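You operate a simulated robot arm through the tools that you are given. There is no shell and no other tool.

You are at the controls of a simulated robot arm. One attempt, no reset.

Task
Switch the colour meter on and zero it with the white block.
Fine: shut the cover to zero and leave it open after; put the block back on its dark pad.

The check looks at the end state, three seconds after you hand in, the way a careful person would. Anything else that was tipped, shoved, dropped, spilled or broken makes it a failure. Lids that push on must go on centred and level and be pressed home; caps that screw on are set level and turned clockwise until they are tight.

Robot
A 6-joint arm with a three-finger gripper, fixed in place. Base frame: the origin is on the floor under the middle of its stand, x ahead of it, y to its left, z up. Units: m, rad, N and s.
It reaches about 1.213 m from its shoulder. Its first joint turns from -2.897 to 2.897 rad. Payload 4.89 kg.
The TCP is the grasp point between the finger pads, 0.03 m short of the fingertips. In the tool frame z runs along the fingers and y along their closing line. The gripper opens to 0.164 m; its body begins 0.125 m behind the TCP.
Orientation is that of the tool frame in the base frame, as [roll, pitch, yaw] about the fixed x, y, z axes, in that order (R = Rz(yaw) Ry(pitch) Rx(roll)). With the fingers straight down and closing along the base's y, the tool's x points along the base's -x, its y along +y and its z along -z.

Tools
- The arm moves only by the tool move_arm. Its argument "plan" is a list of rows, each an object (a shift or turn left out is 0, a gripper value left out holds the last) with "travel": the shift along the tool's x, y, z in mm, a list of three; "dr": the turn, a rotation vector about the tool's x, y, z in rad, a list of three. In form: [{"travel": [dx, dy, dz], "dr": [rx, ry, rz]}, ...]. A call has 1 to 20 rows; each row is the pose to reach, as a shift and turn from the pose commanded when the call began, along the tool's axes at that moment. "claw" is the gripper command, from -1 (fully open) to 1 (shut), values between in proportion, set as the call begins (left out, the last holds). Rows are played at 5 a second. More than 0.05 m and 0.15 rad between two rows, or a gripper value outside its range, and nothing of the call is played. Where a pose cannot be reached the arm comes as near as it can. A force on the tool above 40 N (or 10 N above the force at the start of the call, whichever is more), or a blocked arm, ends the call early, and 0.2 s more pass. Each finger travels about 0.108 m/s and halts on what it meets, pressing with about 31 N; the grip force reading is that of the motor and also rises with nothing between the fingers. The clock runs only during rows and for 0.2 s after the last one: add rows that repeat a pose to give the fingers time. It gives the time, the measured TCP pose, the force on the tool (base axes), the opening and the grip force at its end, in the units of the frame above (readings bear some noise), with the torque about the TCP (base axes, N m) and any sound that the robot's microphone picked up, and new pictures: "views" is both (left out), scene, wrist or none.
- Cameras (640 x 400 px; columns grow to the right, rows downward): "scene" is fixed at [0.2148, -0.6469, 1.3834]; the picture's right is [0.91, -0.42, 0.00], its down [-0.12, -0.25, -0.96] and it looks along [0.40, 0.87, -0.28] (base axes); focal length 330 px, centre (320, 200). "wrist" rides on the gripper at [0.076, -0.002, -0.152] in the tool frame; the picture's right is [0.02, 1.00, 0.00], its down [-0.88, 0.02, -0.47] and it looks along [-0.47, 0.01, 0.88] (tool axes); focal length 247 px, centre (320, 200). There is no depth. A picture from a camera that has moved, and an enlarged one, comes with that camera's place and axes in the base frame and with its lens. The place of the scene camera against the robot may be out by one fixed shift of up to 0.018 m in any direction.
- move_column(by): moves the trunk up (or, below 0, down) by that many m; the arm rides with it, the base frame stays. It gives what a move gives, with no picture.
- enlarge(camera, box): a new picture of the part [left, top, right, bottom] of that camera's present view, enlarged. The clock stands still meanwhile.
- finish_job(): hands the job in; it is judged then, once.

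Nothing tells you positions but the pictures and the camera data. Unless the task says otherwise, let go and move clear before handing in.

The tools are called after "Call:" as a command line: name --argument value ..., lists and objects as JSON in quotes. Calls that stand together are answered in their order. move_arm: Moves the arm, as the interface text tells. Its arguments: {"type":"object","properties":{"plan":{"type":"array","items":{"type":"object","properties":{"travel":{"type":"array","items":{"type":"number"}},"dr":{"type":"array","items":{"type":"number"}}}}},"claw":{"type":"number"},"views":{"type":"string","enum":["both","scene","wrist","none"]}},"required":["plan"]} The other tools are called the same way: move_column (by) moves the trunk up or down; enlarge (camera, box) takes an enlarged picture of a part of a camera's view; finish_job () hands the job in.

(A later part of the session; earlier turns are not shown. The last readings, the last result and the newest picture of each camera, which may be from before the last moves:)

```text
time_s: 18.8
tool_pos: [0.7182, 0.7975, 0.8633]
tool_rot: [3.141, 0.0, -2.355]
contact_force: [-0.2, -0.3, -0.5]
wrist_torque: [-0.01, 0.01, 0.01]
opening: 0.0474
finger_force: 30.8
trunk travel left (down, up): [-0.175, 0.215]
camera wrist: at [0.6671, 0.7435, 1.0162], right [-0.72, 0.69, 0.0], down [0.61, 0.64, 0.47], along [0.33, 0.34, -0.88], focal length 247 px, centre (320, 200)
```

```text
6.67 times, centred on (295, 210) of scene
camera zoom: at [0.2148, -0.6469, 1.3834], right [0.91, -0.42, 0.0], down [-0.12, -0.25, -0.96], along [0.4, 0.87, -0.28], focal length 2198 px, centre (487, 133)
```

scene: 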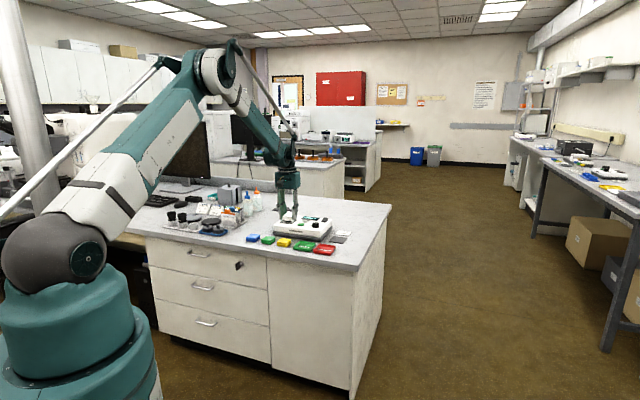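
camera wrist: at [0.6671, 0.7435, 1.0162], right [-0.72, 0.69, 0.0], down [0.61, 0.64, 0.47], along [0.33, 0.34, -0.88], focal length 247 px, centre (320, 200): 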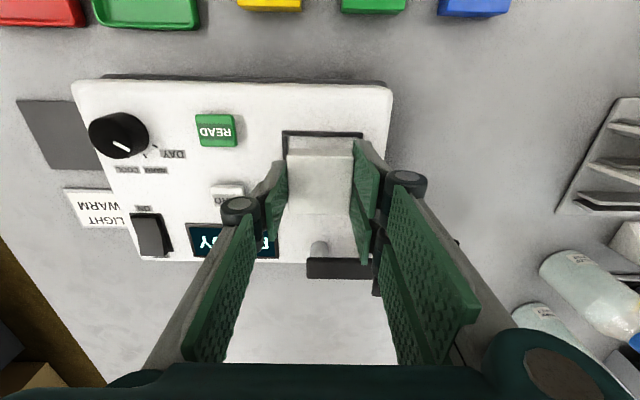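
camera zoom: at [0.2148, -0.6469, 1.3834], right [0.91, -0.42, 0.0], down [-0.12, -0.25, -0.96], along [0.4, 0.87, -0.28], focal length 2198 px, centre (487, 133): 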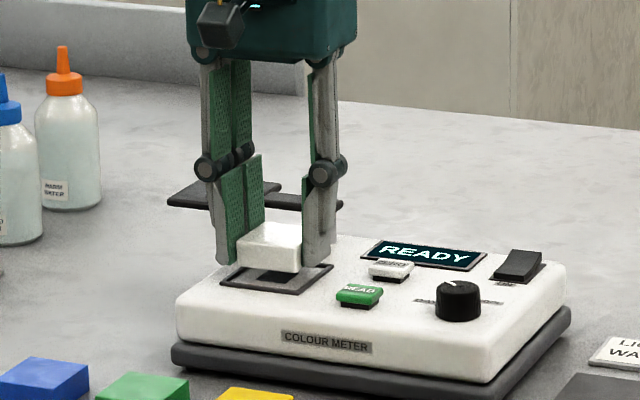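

Small correction of about 1.5 mm toward the window centre, then gently down onto the surface.

Call:
move_arm --plan '[{"travel": [1, 1.5, 2]}, {"travel": [1, 1.5, 4]}, {"travel": [1, 1.5, 5.5]}, {"travel": [1, 1.5, 7]}, {"travel": [1, 1.5, 7]}]' --views "scene"

Call:
enlarge --camera "scene" --box '[280, 195, 320, 230]'

```text
time_s: 20.0
tool_pos: [0.7164, 0.7981, 0.8556]
tool_rot: [-3.141, 0.0, -2.355]
contact_force: [-0.2, 0.3, 0.1]
wrist_torque: [-0.05, 0.0, 0.04]
opening: 0.0474
finger_force: 31.2
trunk travel left (down, up): [-0.175, 0.215]
```

scene: 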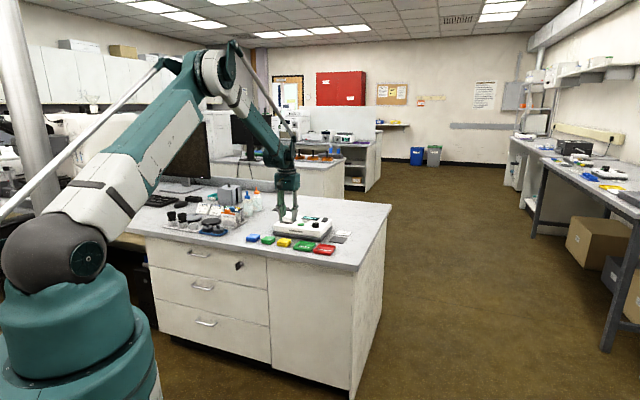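

```text
11.43 times, centred on (300, 212) of scene
camera zoom: at [0.2148, -0.6469, 1.3834], right [0.91, -0.42, 0.0], down [-0.12, -0.25, -0.96], along [0.4, 0.87, -0.28], focal length 3768 px, centre (549, 57)
```

zoom: 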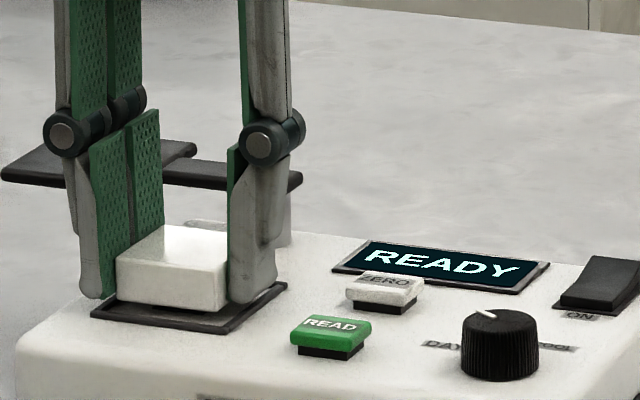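

No contact yet. Continuing in 1 mm steps.

Call:
move_arm --plan '[{"travel": [0, 0, 1]}, {"travel": [0, 0, 2]}, {"travel": [0, 0, 3]}, {"travel": [0, 0, 3]}]' --views "scene"

Call:
enlarge --camera "scene" --box '[280, 195, 320, 230]'

```text
time_s: 21.0
tool_pos: [0.7162, 0.799, 0.8531]
tool_rot: [-3.141, 0.0, -2.356]
contact_force: [-0.3, -0.4, -1.5]
wrist_torque: [-0.03, -0.01, -0.02]
opening: 0.0474
finger_force: 30.9
trunk travel left (down, up): [-0.175, 0.215]
```

scene: 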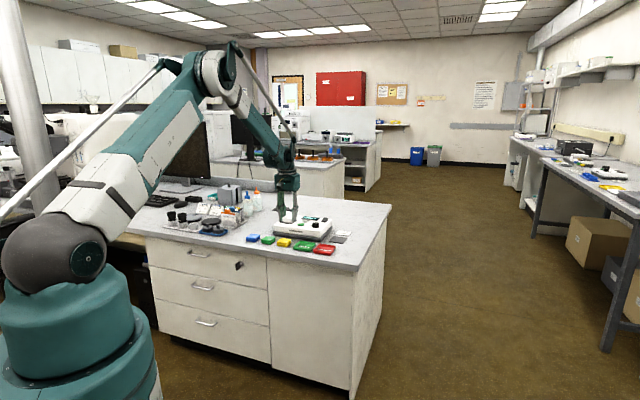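

```text
11.43 times, centred on (300, 212) of scene
camera zoom: at [0.2148, -0.6469, 1.3834], right [0.91, -0.42, 0.0], down [-0.12, -0.25, -0.96], along [0.4, 0.87, -0.28], focal length 3768 px, centre (549, 57)
```

zoom: 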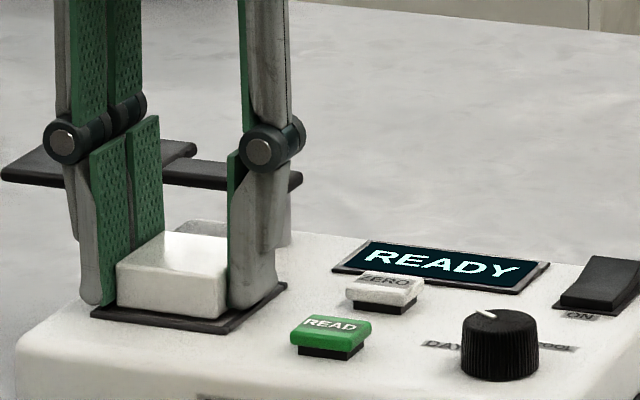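

Call:
move_arm --plan '[{"travel": [0, 0, 0.7]}, {"travel": [0, 0, 1.4]}, {"travel": [0, 0, 1.4]}]' --views "none"

Call:
enlarge --camera "scene" --box '[280, 195, 320, 230]'

```text
time_s: 21.8
tool_pos: [0.7165, 0.798, 0.8513]
tool_rot: [3.141, -0.001, -2.357]
contact_force: [0.6, -0.2, -1.3]
wrist_torque: [0.02, -0.02, 0.01]
opening: 0.0475
finger_force: 31.0
trunk travel left (down, up): [-0.175, 0.215]
```

```text
11.43 times, centred on (300, 212) of scene
camera zoom: at [0.2148, -0.6469, 1.3834], right [0.91, -0.42, 0.0], down [-0.12, -0.25, -0.96], along [0.4, 0.87, -0.28], focal length 3768 px, centre (549, 57)
```

zoom: 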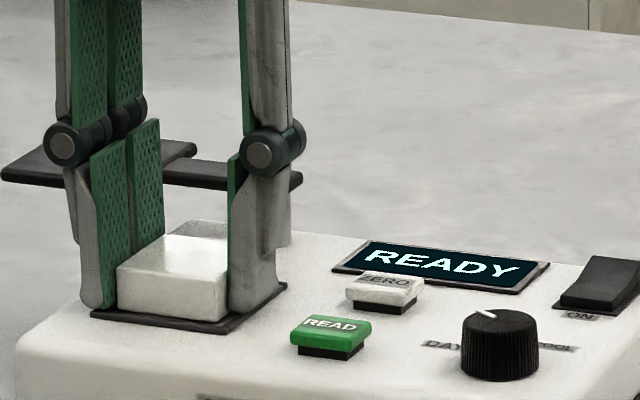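

Call:
move_arm --plan '[{"travel": [0, 0, 0.7]}, {"travel": [0, 0, 1.4]}, {"travel": [0, 0, 1.4]}]' --views "none"

Call:
enlarge --camera "scene" --box '[280, 195, 320, 230]'

Call:
enlarge --camera "wrist" --box '[220, 70, 420, 240]'

```text
time_s: 22.6
tool_pos: [0.7161, 0.798, 0.8513]
tool_rot: [3.141, 0.0, -2.357]
contact_force: [1.5, 3.2, 5.5]
wrist_torque: [0.13, 0.08, -0.06]
opening: 0.0474
finger_force: 31.2
trunk travel left (down, up): [-0.175, 0.215]
```

```text
11.43 times, centred on (300, 212) of scene
camera zoom: at [0.2148, -0.6469, 1.3834], right [0.91, -0.42, 0.0], down [-0.12, -0.25, -0.96], along [0.4, 0.87, -0.28], focal length 3768 px, centre (549, 57)
```

zoom: 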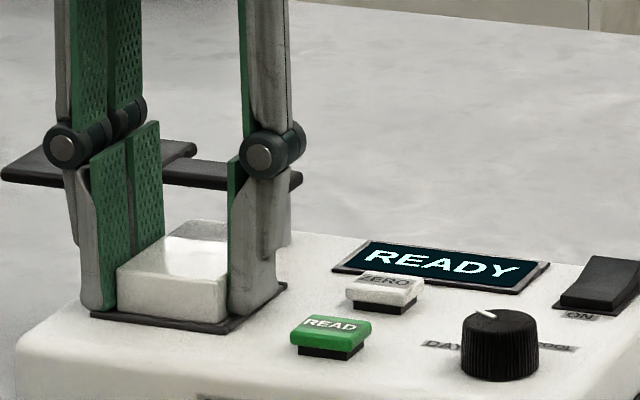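

```text
2.35 times, centred on (320, 155) of wrist
camera zoom: at [0.665, 0.7435, 1.004], right [-0.72, 0.69, 0.0], down [0.61, 0.64, 0.47], along [0.33, 0.34, -0.88], focal length 581 px, centre (320, 306)
```

zoom: 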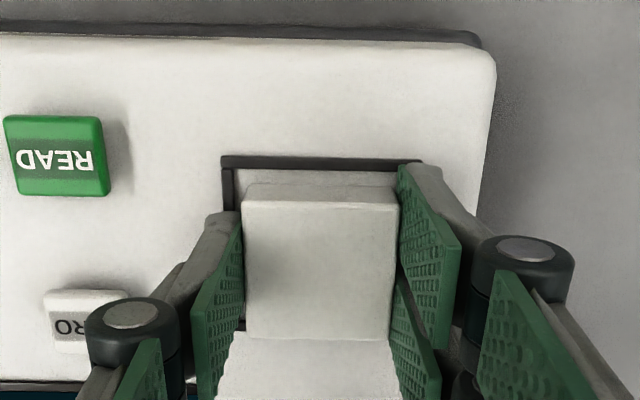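

Contact at 5 N: the block is seated on the window. Releasing and rising straight up.

Call:
move_arm --plan '[{"travel": [0, 0, -0.5]}, {"travel": [0, 0, -0.5]}, {"travel": [0, 0, -0.5]}]' --claw 0.195 --views "none"

Call:
move_arm --plan '[{"travel": [0, 0, -10]}, {"travel": [0, 0, -30]}, {"travel": [0, 0, -60]}, {"travel": [0, 0, -90]}, {"travel": [0, 0, -90]}]' --views "both"

Call:
enlarge --camera "wrist" --box '[220, 50, 460, 250]'

Call:
enlarge --camera "scene" --box '[265, 185, 325, 235]'

```text
time_s: 23.4
tool_pos: [0.7162, 0.7984, 0.8515]
tool_rot: [3.141, 0.0, -2.356]
contact_force: [0.4, 0.5, 1.1]
wrist_torque: [0.0, 0.02, 0.01]
opening: 0.066
finger_force: 0.1
trunk travel left (down, up): [-0.175, 0.215]
```

```text
time_s: 24.6
tool_pos: [0.7153, 0.796, 0.9414]
tool_rot: [-3.141, 0.0, -2.357]
contact_force: [0.4, 0.0, 1.0]
wrist_torque: [0.03, -0.01, -0.04]
opening: 0.066
finger_force: 0.0
trunk travel left (down, up): [-0.175, 0.215]
camera wrist: at [0.6646, 0.7428, 1.0954], right [-0.72, 0.69, 0.0], down [0.61, 0.64, 0.47], along [0.33, 0.34, -0.88], focal length 247 px, centre (320, 200)
```

scene: 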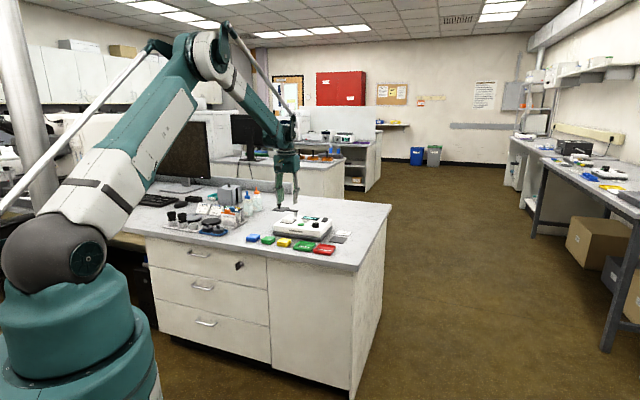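
wrist: 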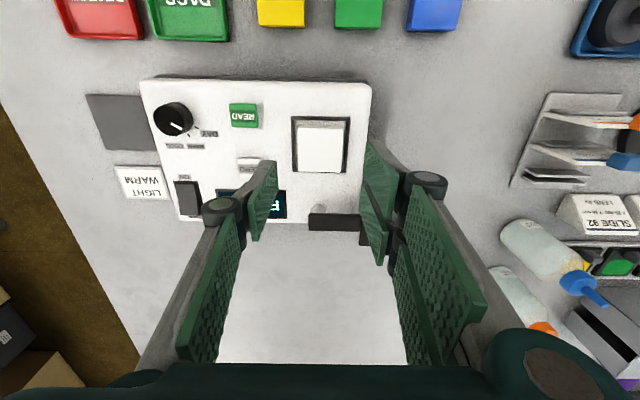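

```text
2.00 times, centred on (340, 150) of wrist
camera zoom: at [0.6646, 0.7428, 1.0954], right [-0.72, 0.69, 0.0], down [0.61, 0.64, 0.47], along [0.33, 0.34, -0.88], focal length 494 px, centre (280, 300)
```

zoom: 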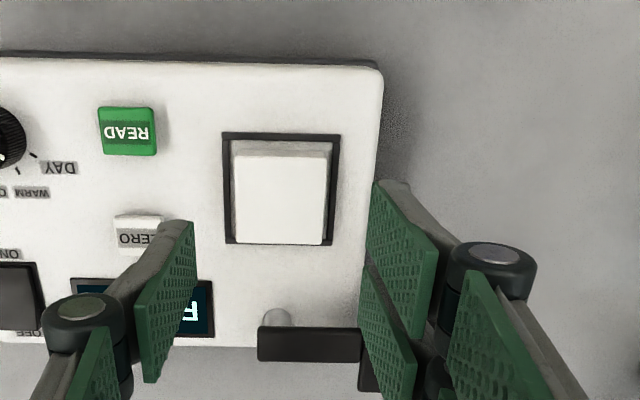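

```text
8.00 times, centred on (295, 210) of scene
camera zoom: at [0.2148, -0.6469, 1.3834], right [0.91, -0.42, 0.0], down [-0.12, -0.25, -0.96], along [0.4, 0.87, -0.28], focal length 2637 px, centre (520, 120)
```

zoom: 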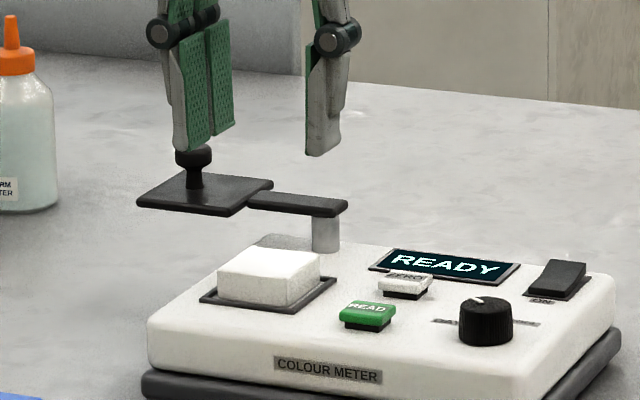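

The white block sits square inside the window frame. Next is the cover: I'll turn the hand 90° and hover above its knob (estimated near (0.711, 0.929), top z≈0.875) to locate it precisely.

Call:
move_arm --plan '[{"travel": [0, 0, -25], "dr": [0, 0, 0.13]}, {"travel": [-4, 4, -44], "dr": [0, 0, 0.26]}, {"travel": [-12, 13, -44], "dr": [0, 0, 0.39]}, {"travel": [-20, 22, -44], "dr": [0, 0, 0.52]}, {"travel": [-29, 31, -44], "dr": [0, 0, 0.65]}, {"travel": [-38, 41, -44], "dr": [0, 0, 0.78]}, {"travel": [-47, 51, -44], "dr": [0, 0, 0.91]}, {"travel": [-56, 61, -44], "dr": [0, 0, 1.04]}, {"travel": [-65, 70, -44], "dr": [0, 0, 1.17]}, {"travel": [-73, 79, -44], "dr": [0, 0, 1.3]}, {"travel": [-81, 88, -44], "dr": [0, 0, 1.44]}, {"travel": [-88, 96, -44], "dr": [0, 0, 1.571]}, {"travel": [-88, 96, -44], "dr": [0, 0, 1.571]}]' --views "both"

Call:
enlarge --camera "wrist" --box '[200, 50, 440, 250]'

Call:
enlarge --camera "scene" --box '[245, 165, 325, 235]'

```text
time_s: 27.4
tool_pos: [0.7108, 0.928, 0.9842]
tool_rot: [-3.141, 0.0, 2.356]
contact_force: [0.5, 0.0, -0.3]
wrist_torque: [-0.01, 0.01, 0.0]
opening: 0.0659
finger_force: 0.1
trunk travel left (down, up): [-0.175, 0.215]
camera wrist: at [0.6576, 0.9818, 1.1376], right [0.69, 0.72, 0.0], down [0.64, -0.61, 0.47], along [0.34, -0.33, -0.88], focal length 247 px, centre (320, 200)
```

scene: 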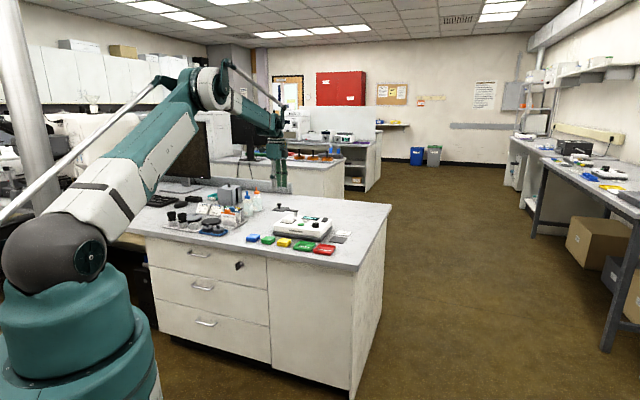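
wrist: 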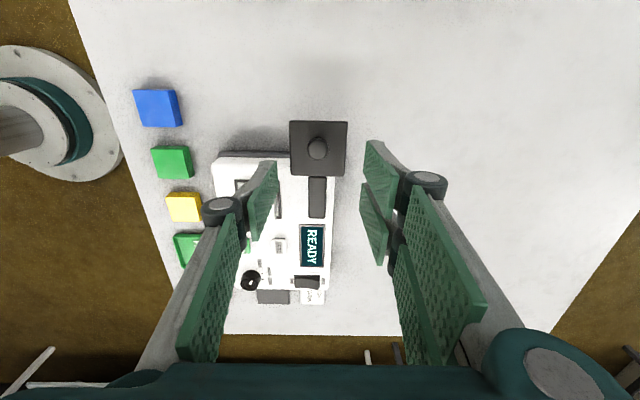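

```text
2.00 times, centred on (320, 150) of wrist
camera zoom: at [0.6576, 0.9818, 1.1376], right [0.69, 0.72, 0.0], down [0.64, -0.61, 0.47], along [0.34, -0.33, -0.88], focal length 494 px, centre (320, 300)
```

zoom: 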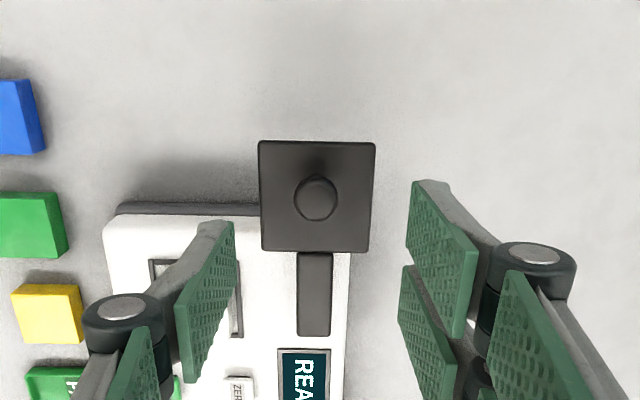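

```text
5.71 times, centred on (285, 200) of scene
camera zoom: at [0.2148, -0.6469, 1.3834], right [0.91, -0.42, 0.0], down [-0.12, -0.25, -0.96], along [0.4, 0.87, -0.28], focal length 1884 px, centre (520, 200)
```

zoom: 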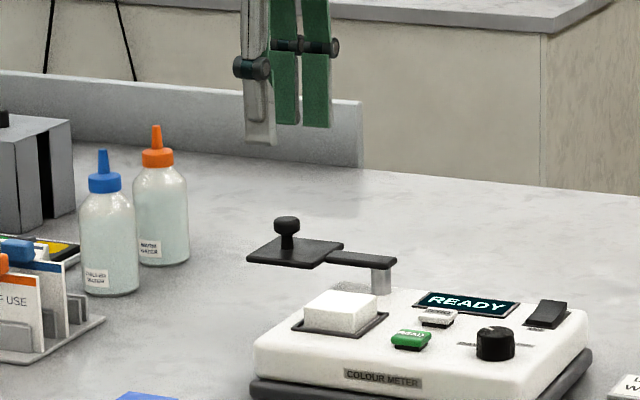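

The plate is square with the meter; knob centre ≈ (0.711, 0.925), pivot ≈ (0.778, 0.858), so the knob swings on a radius of ≈94 mm. I'll narrow the fingers to a 36 mm cage, centre on the knob and come down around it.

Call:
move_arm --plan '[{"travel": [-3, -2.5, 0]}, {"travel": [-3, -2.5, 0]}, {"travel": [-3, -2.5, 30]}, {"travel": [-3, -2.5, 55]}, {"travel": [-3, -2.5, 55]}]' --claw 0.56 --views "both"

Call:
enlarge --camera "wrist" --box '[220, 80, 420, 250]'

Call:
enlarge --camera "scene" --box '[255, 165, 325, 235]'

```text
time_s: 28.6
tool_pos: [0.7109, 0.924, 0.9303]
tool_rot: [-3.141, 0.002, 2.356]
contact_force: [-0.3, -1.0, 0.2]
wrist_torque: [-0.03, -0.01, 0.01]
opening: 0.0363
finger_force: 0.0
trunk travel left (down, up): [-0.175, 0.215]
camera wrist: at [0.6579, 0.9785, 1.0824], right [0.69, 0.72, 0.0], down [0.64, -0.61, 0.47], along [0.34, -0.33, -0.88], focal length 247 px, centre (320, 200)
```

scene: 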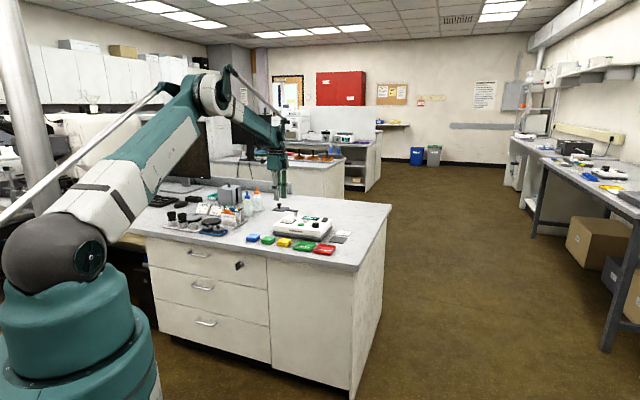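
wrist: 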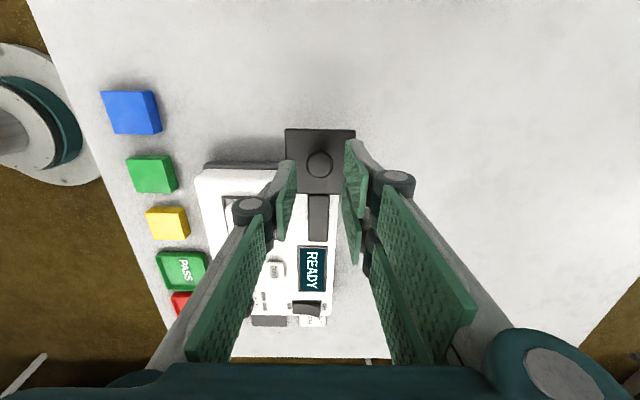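

```text
2.35 times, centred on (320, 165) of wrist
camera zoom: at [0.6579, 0.9785, 1.0824], right [0.69, 0.72, 0.0], down [0.64, -0.61, 0.47], along [0.34, -0.33, -0.88], focal length 581 px, centre (320, 282)
```

zoom: 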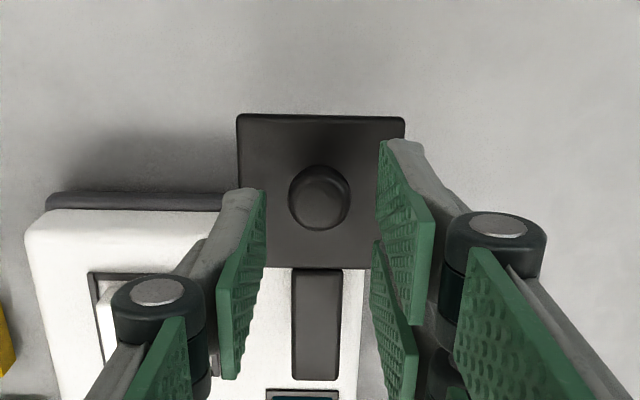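

```text
5.71 times, centred on (290, 200) of scene
camera zoom: at [0.2148, -0.6469, 1.3834], right [0.91, -0.42, 0.0], down [-0.12, -0.25, -0.96], along [0.4, 0.87, -0.28], focal length 1884 px, centre (491, 200)
```

zoom: 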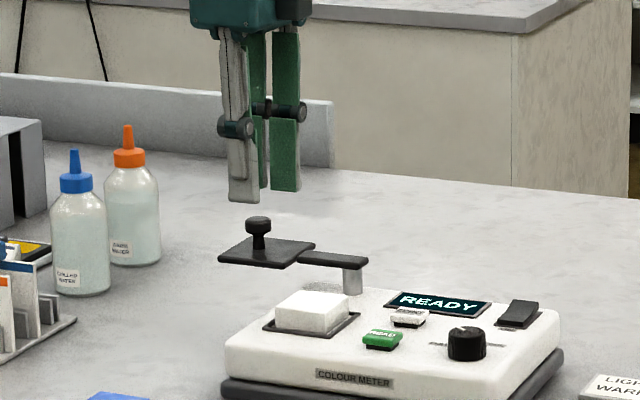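

The knob is centred between the fingers with ~6 mm each side. Descending around it.

Call:
move_arm --plan '[{"travel": [0, 0, 14]}, {"travel": [0, 0, 26]}, {"travel": [0, 0, 35]}, {"travel": [0, 0, 42]}, {"travel": [0, 0, 42]}]' --views "both"

Call:
enlarge --camera "wrist" --box '[220, 80, 420, 250]'

Call:
enlarge --camera "scene" --box '[265, 180, 315, 230]'

```text
time_s: 29.8
tool_pos: [0.7117, 0.9245, 0.8873]
tool_rot: [-3.141, -0.001, 2.358]
contact_force: [0.5, -0.3, -0.1]
wrist_torque: [-0.01, 0.03, 0.03]
opening: 0.0361
finger_force: 0.1
trunk travel left (down, up): [-0.175, 0.215]
camera wrist: at [0.6575, 0.978, 1.0407], right [0.69, 0.72, 0.0], down [0.64, -0.61, 0.47], along [0.34, -0.33, -0.88], focal length 247 px, centre (320, 200)
```

scene: 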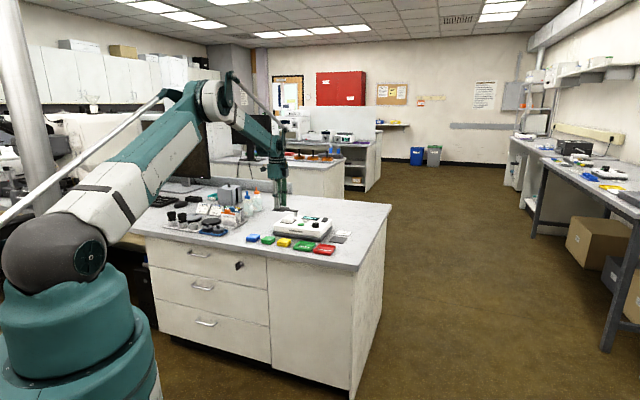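
wrist: 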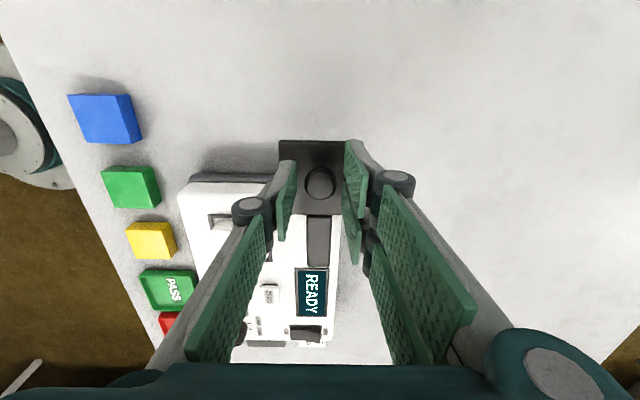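

```text
2.35 times, centred on (320, 165) of wrist
camera zoom: at [0.6575, 0.978, 1.0407], right [0.69, 0.72, 0.0], down [0.64, -0.61, 0.47], along [0.34, -0.33, -0.88], focal length 581 px, centre (320, 282)
```

zoom: 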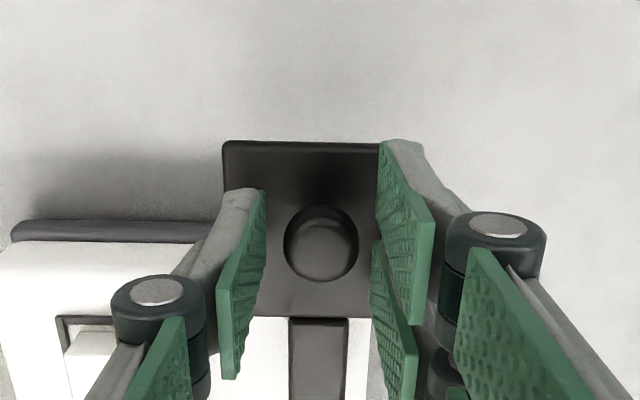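

```text
8.00 times, centred on (290, 205) of scene
camera zoom: at [0.2148, -0.6469, 1.3834], right [0.91, -0.42, 0.0], down [-0.12, -0.25, -0.96], along [0.4, 0.87, -0.28], focal length 2637 px, centre (560, 160)
```

zoom: 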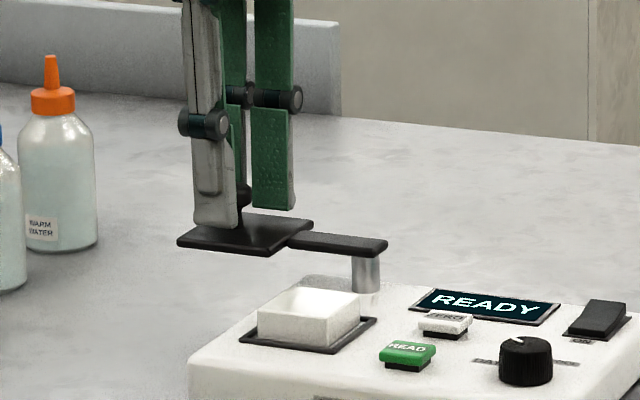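

The knob is caged with tips clear of the plate. Now swinging the cover shut along its arc, turning the hand with it, and stopping partway to check.

Call:
move_arm --plan '[{"travel": [-0.7, -11.3, 0], "dr": [0, 0, -0.12]}, {"travel": [-2.7, -22.5, 0], "dr": [0, 0, -0.24]}, {"travel": [-6.1, -33.4, 0], "dr": [0, 0, -0.36]}, {"travel": [-10.7, -43.7, 0], "dr": [0, 0, -0.48]}, {"travel": [-16.5, -53.5, 0], "dr": [0, 0, -0.6]}, {"travel": [-23.5, -62.4, 0], "dr": [0, 0, -0.72]}, {"travel": [-31.5, -70.5, 0], "dr": [0, 0, -0.84]}, {"travel": [-40.4, -77.6, 0], "dr": [0, 0, -0.96]}, {"travel": [-50.1, -83.5, 0], "dr": [0, 0, -1.08]}]' --views "both"

Call:
enlarge --camera "wrist" --box '[220, 80, 420, 250]'

Call:
enlarge --camera "scene" --box '[265, 180, 325, 235]'

```text
time_s: 31.8
tool_pos: [0.6865, 0.8305, 0.8877]
tool_rot: [-3.141, 0.0, -2.844]
contact_force: [-1.0, 0.6, 0.2]
wrist_torque: [-0.06, -0.06, 0.0]
opening: 0.0363
finger_force: 0.1
trunk travel left (down, up): [-0.175, 0.215]
camera wrist: at [0.6161, 0.8066, 1.0408], right [-0.31, 0.95, 0.0], down [0.84, 0.28, 0.47], along [0.45, 0.15, -0.88], focal length 247 px, centre (320, 200)
```

scene: 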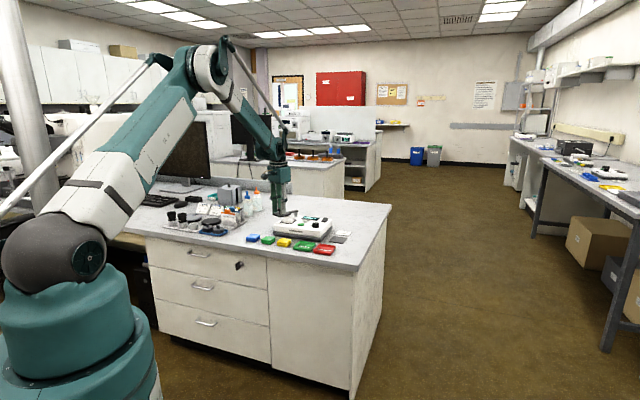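
wrist: 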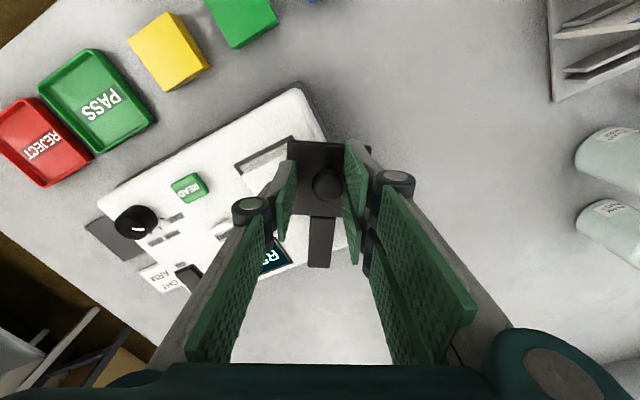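

```text
2.35 times, centred on (320, 165) of wrist
camera zoom: at [0.6161, 0.8066, 1.0408], right [-0.31, 0.95, 0.0], down [0.84, 0.28, 0.47], along [0.45, 0.15, -0.88], focal length 581 px, centre (320, 282)
```

zoom: 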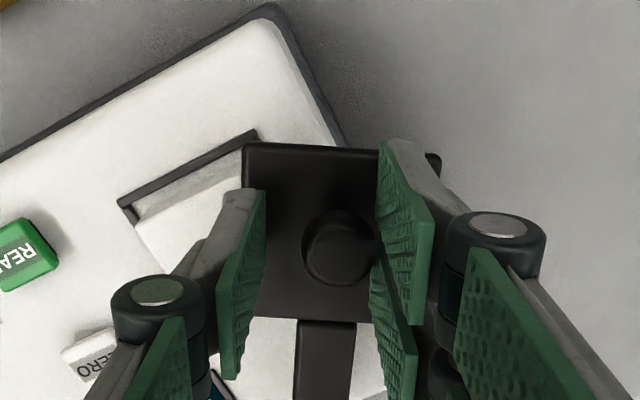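

```text
7.27 times, centred on (295, 208) of scene
camera zoom: at [0.2148, -0.6469, 1.3834], right [0.91, -0.42, 0.0], down [-0.12, -0.25, -0.96], along [0.4, 0.87, -0.28], focal length 2398 px, centre (502, 146)
```

zoom: 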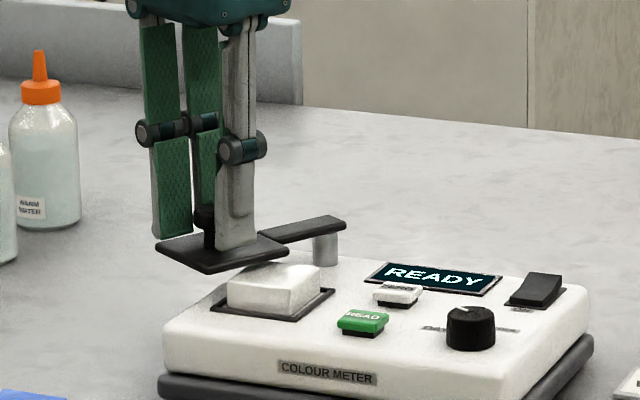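

The cover follows and its plate clears the block. Continuing toward fully shut, stopping a few degrees short.

Call:
move_arm --plan '[{"travel": [-0.7, -11.3, 0], "dr": [0, 0, -0.12]}, {"travel": [-2.7, -22.5, 0], "dr": [0, 0, -0.24]}, {"travel": [-6.1, -33.4, 0], "dr": [0, 0, -0.36]}, {"travel": [-9.0, -40.3, 0], "dr": [0, 0, -0.44]}, {"travel": [-11.6, -45.4, 0], "dr": [0, 0, -0.5]}, {"travel": [-11.6, -45.4, 0], "dr": [0, 0, -0.5]}]' --views "both"

Call:
enlarge --camera "wrist" --box '[220, 80, 420, 250]'

Call:
enlarge --camera "scene" --box '[265, 180, 325, 235]'

```text
time_s: 33.2
tool_pos: [0.7117, 0.7885, 0.8867]
tool_rot: [-3.14, 0.0, -2.348]
contact_force: [0.4, -0.1, -0.1]
wrist_torque: [-0.01, 0.02, 0.01]
opening: 0.0362
finger_force: 0.0
trunk travel left (down, up): [-0.175, 0.215]
camera wrist: at [0.6611, 0.7343, 1.0404], right [-0.73, 0.68, 0.0], down [0.6, 0.64, 0.47], along [0.32, 0.34, -0.88], focal length 247 px, centre (320, 200)
```

scene: 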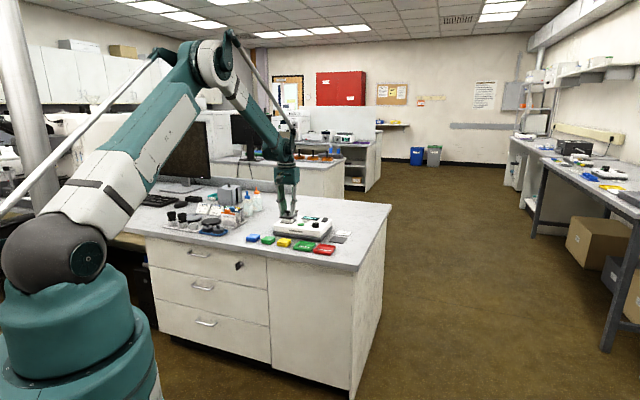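
wrist: 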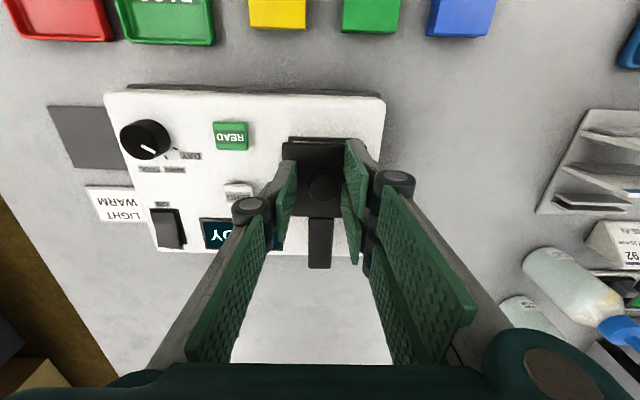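

```text
2.35 times, centred on (320, 165) of wrist
camera zoom: at [0.6611, 0.7343, 1.0404], right [-0.73, 0.68, 0.0], down [0.6, 0.64, 0.47], along [0.32, 0.34, -0.88], focal length 581 px, centre (320, 282)
```

zoom: 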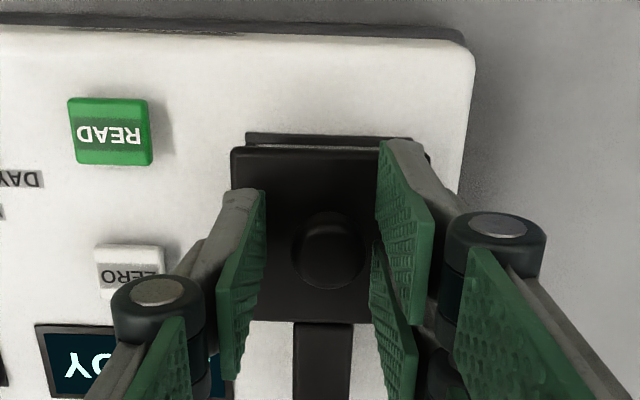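

```text
7.27 times, centred on (295, 208) of scene
camera zoom: at [0.2148, -0.6469, 1.3834], right [0.91, -0.42, 0.0], down [-0.12, -0.25, -0.96], along [0.4, 0.87, -0.28], focal length 2398 px, centre (502, 146)
```

zoom: 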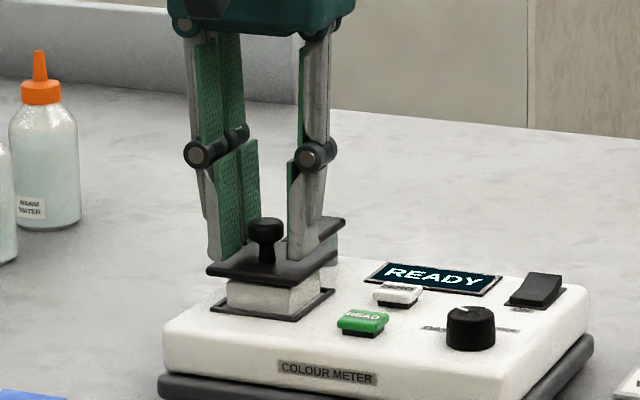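

The cover plate now sits squarely over the window. I'll nudge a bit further to make sure it is at its stop, watching the force.

Call:
move_arm --plan '[{"travel": [0, -1.5, 0], "dr": [0, 0, -0.01]}, {"travel": [0, -3, 0], "dr": [0, 0, -0.01]}, {"travel": [0, -4, 0], "dr": [0, 0, -0.01]}, {"travel": [0, -4, 0], "dr": [0, 0, -0.01]}]' --views "wrist"

Call:
enlarge --camera "wrist" --box '[220, 80, 420, 250]'

Call:
enlarge --camera "scene" --box '[265, 180, 325, 235]'

```text
time_s: 34.2
tool_pos: [0.7154, 0.7868, 0.8875]
tool_rot: [-3.141, 0.001, -2.336]
contact_force: [0.2, 0.1, -0.2]
wrist_torque: [0.0, -0.01, 0.03]
opening: 0.0363
finger_force: 0.0
trunk travel left (down, up): [-0.175, 0.215]
camera wrist: at [0.6644, 0.7314, 1.0409], right [-0.74, 0.68, 0.0], down [0.6, 0.65, 0.47], along [0.32, 0.35, -0.88], focal length 247 px, centre (320, 200)
```

wrist: 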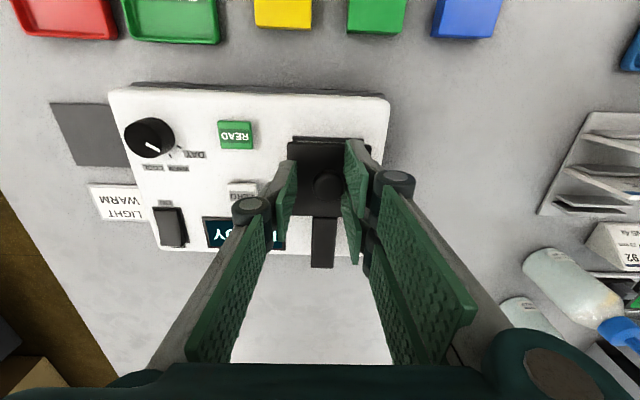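

```text
2.35 times, centred on (320, 165) of wrist
camera zoom: at [0.6644, 0.7314, 1.0409], right [-0.74, 0.68, 0.0], down [0.6, 0.65, 0.47], along [0.32, 0.35, -0.88], focal length 581 px, centre (320, 282)
```

zoom: 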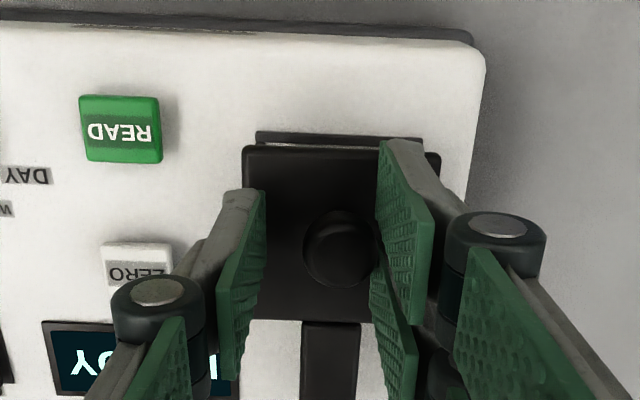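

```text
7.27 times, centred on (295, 208) of scene
camera zoom: at [0.2148, -0.6469, 1.3834], right [0.91, -0.42, 0.0], down [-0.12, -0.25, -0.96], along [0.4, 0.87, -0.28], focal length 2398 px, centre (502, 146)
```

zoom: 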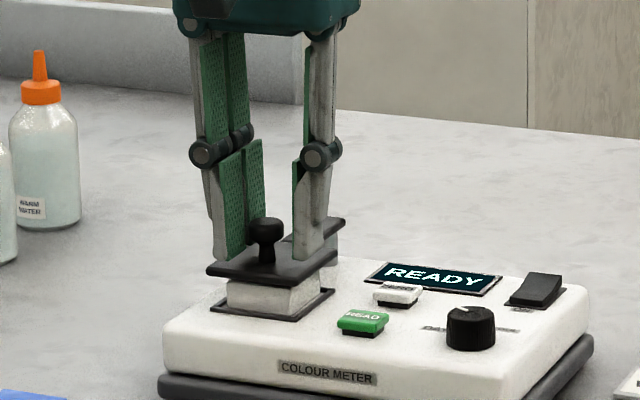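

Call:
move_arm --plan '[{"travel": [0, -1, 0]}, {"travel": [0, -2, 0]}, {"travel": [0, -2, 0]}]' --views "wrist"

Call:
enlarge --camera "wrist" --box '[220, 80, 420, 250]'

Call:
enlarge --camera "scene" --box '[275, 190, 315, 230]'

```text
time_s: 35.0
tool_pos: [0.7161, 0.7867, 0.8879]
tool_rot: [3.141, 0.001, -2.336]
contact_force: [-3.0, 5.9, 2.3]
wrist_torque: [0.12, 0.07, -0.02]
opening: 0.0383
finger_force: 3.6
trunk travel left (down, up): [-0.175, 0.215]
camera wrist: at [0.6654, 0.7304, 1.0408], right [-0.74, 0.68, 0.0], down [0.6, 0.65, 0.47], along [0.32, 0.35, -0.88], focal length 247 px, centre (320, 200)
```

wrist: 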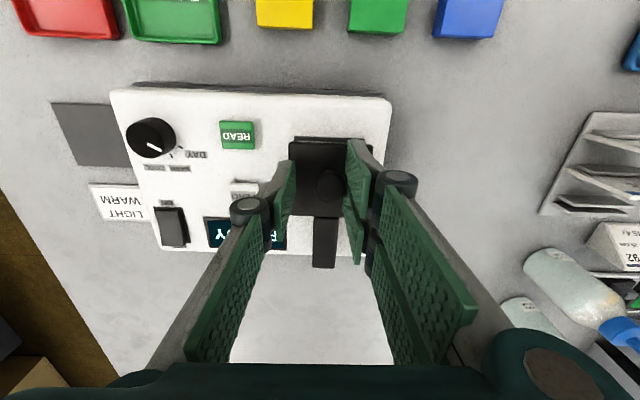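

```text
2.35 times, centred on (320, 165) of wrist
camera zoom: at [0.6654, 0.7304, 1.0408], right [-0.74, 0.68, 0.0], down [0.6, 0.65, 0.47], along [0.32, 0.35, -0.88], focal length 581 px, centre (320, 282)
```

zoom: 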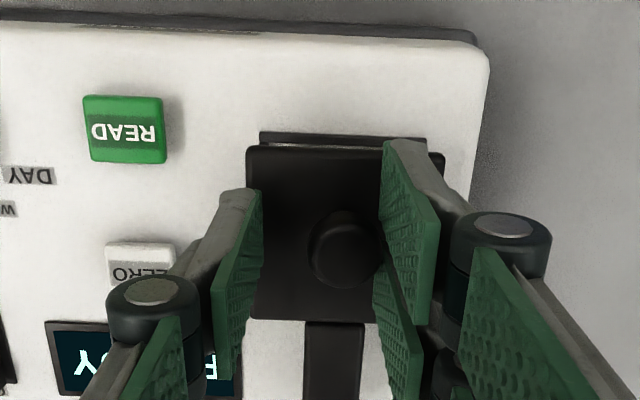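

```text
10.00 times, centred on (295, 210) of scene
camera zoom: at [0.2148, -0.6469, 1.3834], right [0.91, -0.42, 0.0], down [-0.12, -0.25, -0.96], along [0.4, 0.87, -0.28], focal length 3297 px, centre (570, 100)
```

zoom: 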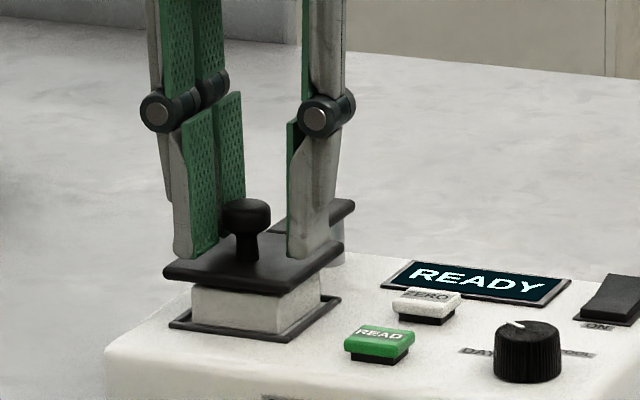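

The cover is firmly against its stop (≈7 N push, no further movement), shut over the block. Backing off, rising, then closing the fingers over the ZERO button area.

Call:
move_arm --plan '[{"travel": [0, 3, 0]}, {"travel": [0, 6, 0]}, {"travel": [0, 6, -25]}, {"travel": [0, 6, -55]}, {"travel": [0, 6, -80]}, {"travel": [0, 6, -80]}]' --views "both"

Call:
enlarge --camera "wrist" --box '[120, 50, 400, 250]'

Call:
enlarge --camera "scene" --box '[265, 180, 325, 235]'

```text
time_s: 36.4
tool_pos: [0.712, 0.7891, 0.9684]
tool_rot: [3.141, 0.001, -2.337]
contact_force: [-0.2, 0.2, -0.2]
wrist_torque: [0.07, 0.0, 0.02]
opening: 0.0358
finger_force: 0.1
trunk travel left (down, up): [-0.175, 0.215]
camera wrist: at [0.6615, 0.7339, 1.1216], right [-0.74, 0.68, 0.0], down [0.6, 0.65, 0.47], along [0.32, 0.35, -0.88], focal length 247 px, centre (320, 200)
```

scene: 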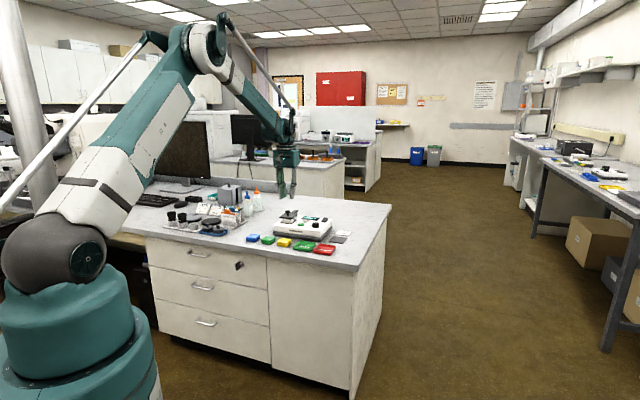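
wrist: 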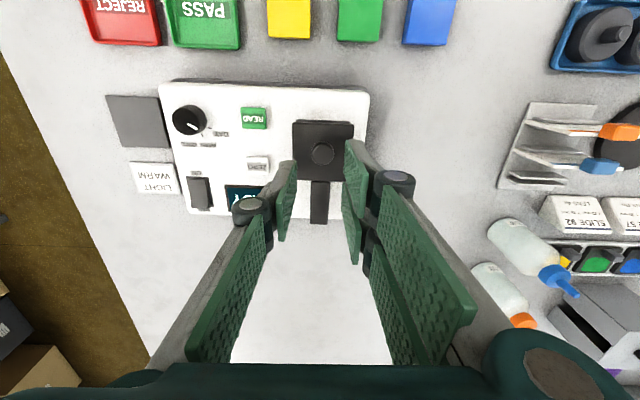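

```text
2.00 times, centred on (260, 150) of wrist
camera zoom: at [0.6615, 0.7339, 1.1216], right [-0.74, 0.68, 0.0], down [0.6, 0.65, 0.47], along [0.32, 0.35, -0.88], focal length 494 px, centre (440, 300)
```

zoom: 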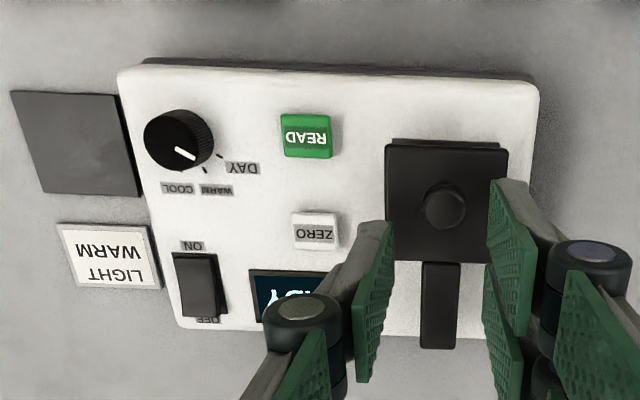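

```text
7.27 times, centred on (295, 208) of scene
camera zoom: at [0.2148, -0.6469, 1.3834], right [0.91, -0.42, 0.0], down [-0.12, -0.25, -0.96], along [0.4, 0.87, -0.28], focal length 2398 px, centre (502, 146)
```

zoom: 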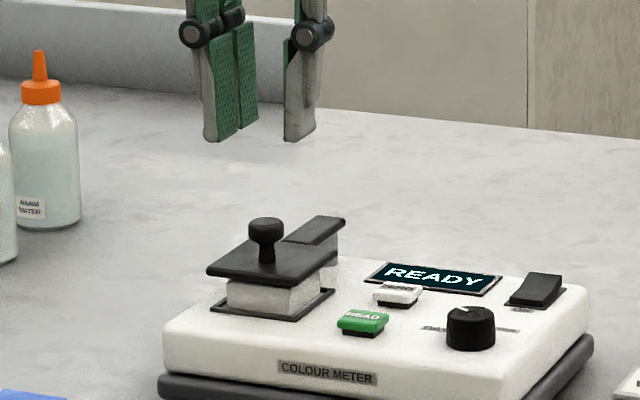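

ZERO is near (0.7915, 0.760). Moving over it with closed fingers, biased ~6 mm to the front so the rear finger stays off the display edge.

Call:
move_arm --plan '[{"travel": [-9, -26, 0], "dr": [0, 0, 0.01]}, {"travel": [-18, -52, 0], "dr": [0, 0, 0.02]}, {"travel": [-27.7, -78.5, 10], "dr": [0, 0, 0.02]}, {"travel": [-27.7, -78.5, 37.7], "dr": [0, 0, 0.02]}, {"travel": [-27.7, -78.5, 60], "dr": [0, 0, 0.02]}, {"travel": [-27.7, -78.5, 80], "dr": [0, 0, 0.02]}, {"travel": [-27.7, -78.5, 93], "dr": [0, 0, 0.02]}, {"travel": [-27.7, -78.5, 93], "dr": [0, 0, 0.02]}]' --claw 1 --views "both"

Call:
enlarge --camera "wrist" --box '[220, 50, 460, 250]'

Call:
enlarge --camera "scene" --box '[280, 190, 330, 235]'

```text
time_s: 38.2
tool_pos: [0.7874, 0.7552, 0.875]
tool_rot: [-3.141, 0.0, -2.354]
contact_force: [-0.4, -0.3, 0.4]
wrist_torque: [0.02, 0.04, -0.01]
opening: 0.0001
finger_force: 31.1
trunk travel left (down, up): [-0.175, 0.215]
camera wrist: at [0.7365, 0.7009, 1.0276], right [-0.72, 0.69, 0.0], down [0.61, 0.64, 0.47], along [0.33, 0.34, -0.88], focal length 247 px, centre (320, 200)
```

scene: 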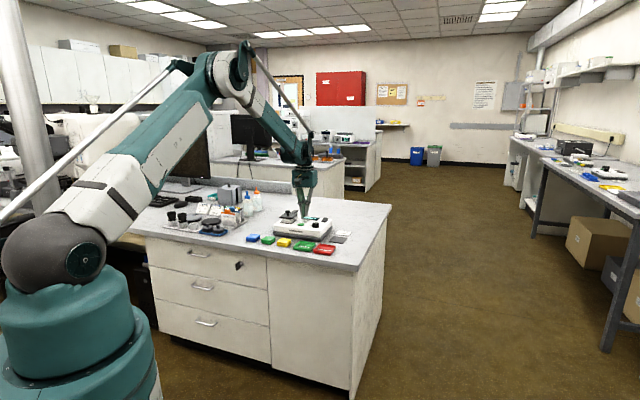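
wrist: 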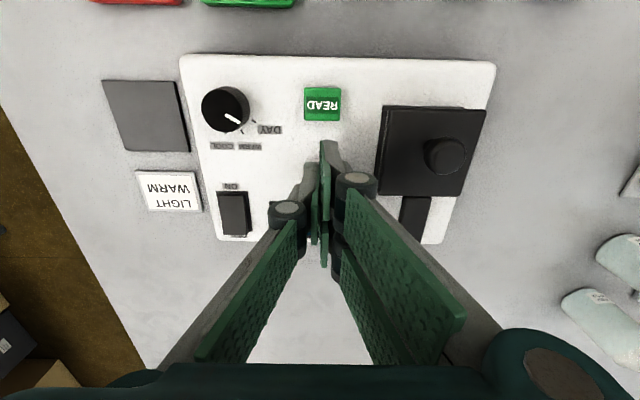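

```text
2.00 times, centred on (340, 150) of wrist
camera zoom: at [0.7365, 0.7009, 1.0276], right [-0.72, 0.69, 0.0], down [0.61, 0.64, 0.47], along [0.33, 0.34, -0.88], focal length 494 px, centre (280, 300)
```

zoom: 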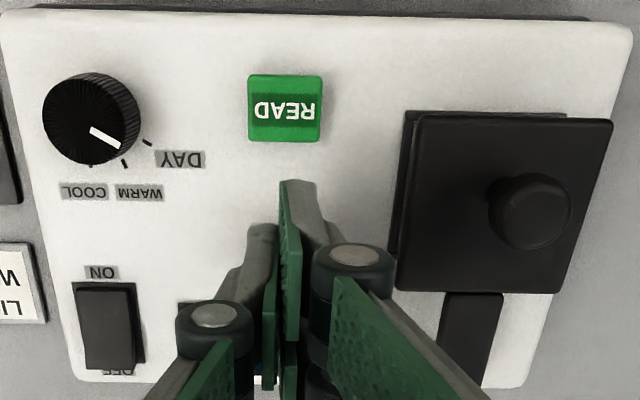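

```text
8.89 times, centred on (305, 212) of scene
camera zoom: at [0.2148, -0.6469, 1.3834], right [0.91, -0.42, 0.0], down [-0.12, -0.25, -0.96], along [0.4, 0.87, -0.28], focal length 2930 px, centre (453, 89)
```

zoom: 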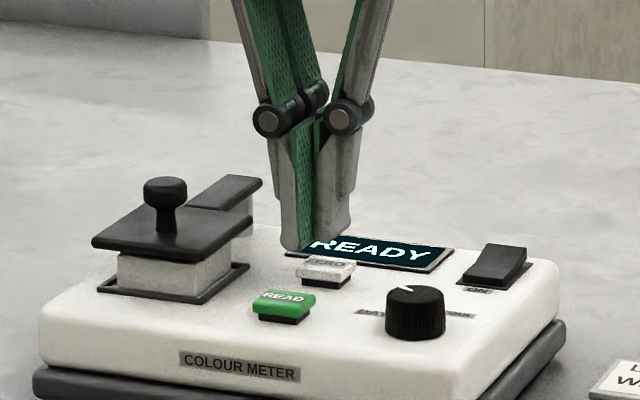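

Alignment looks right: the blade is above ZERO, clear of READ, dial and cover. Pressing down in small steps.

Call:
move_arm --plan '[{"travel": [0, 0, 5]}, {"travel": [0, 0, 10]}, {"travel": [0, 0, 13]}, {"travel": [0, 0, 15]}, {"travel": [0, 0, 17]}]' --views "scene"

Call:
enlarge --camera "scene" --box '[280, 190, 330, 235]'

```text
time_s: 39.4
tool_pos: [0.7872, 0.7562, 0.8583]
tool_rot: [-3.141, -0.001, -2.357]
contact_force: [0.3, 0.4, 0.6]
wrist_torque: [0.0, 0.01, -0.04]
opening: 0.0
finger_force: 31.4
trunk travel left (down, up): [-0.175, 0.215]
```

scene: 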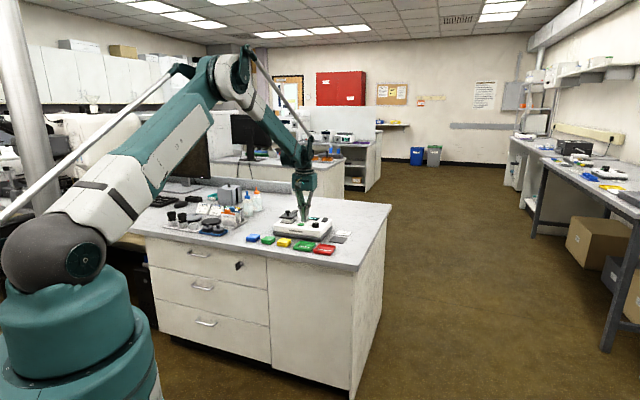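

```text
8.89 times, centred on (305, 212) of scene
camera zoom: at [0.2148, -0.6469, 1.3834], right [0.91, -0.42, 0.0], down [-0.12, -0.25, -0.96], along [0.4, 0.87, -0.28], focal length 2930 px, centre (453, 89)
```

zoom: 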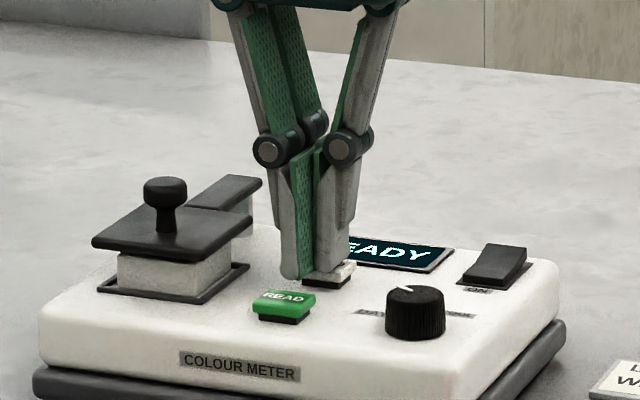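

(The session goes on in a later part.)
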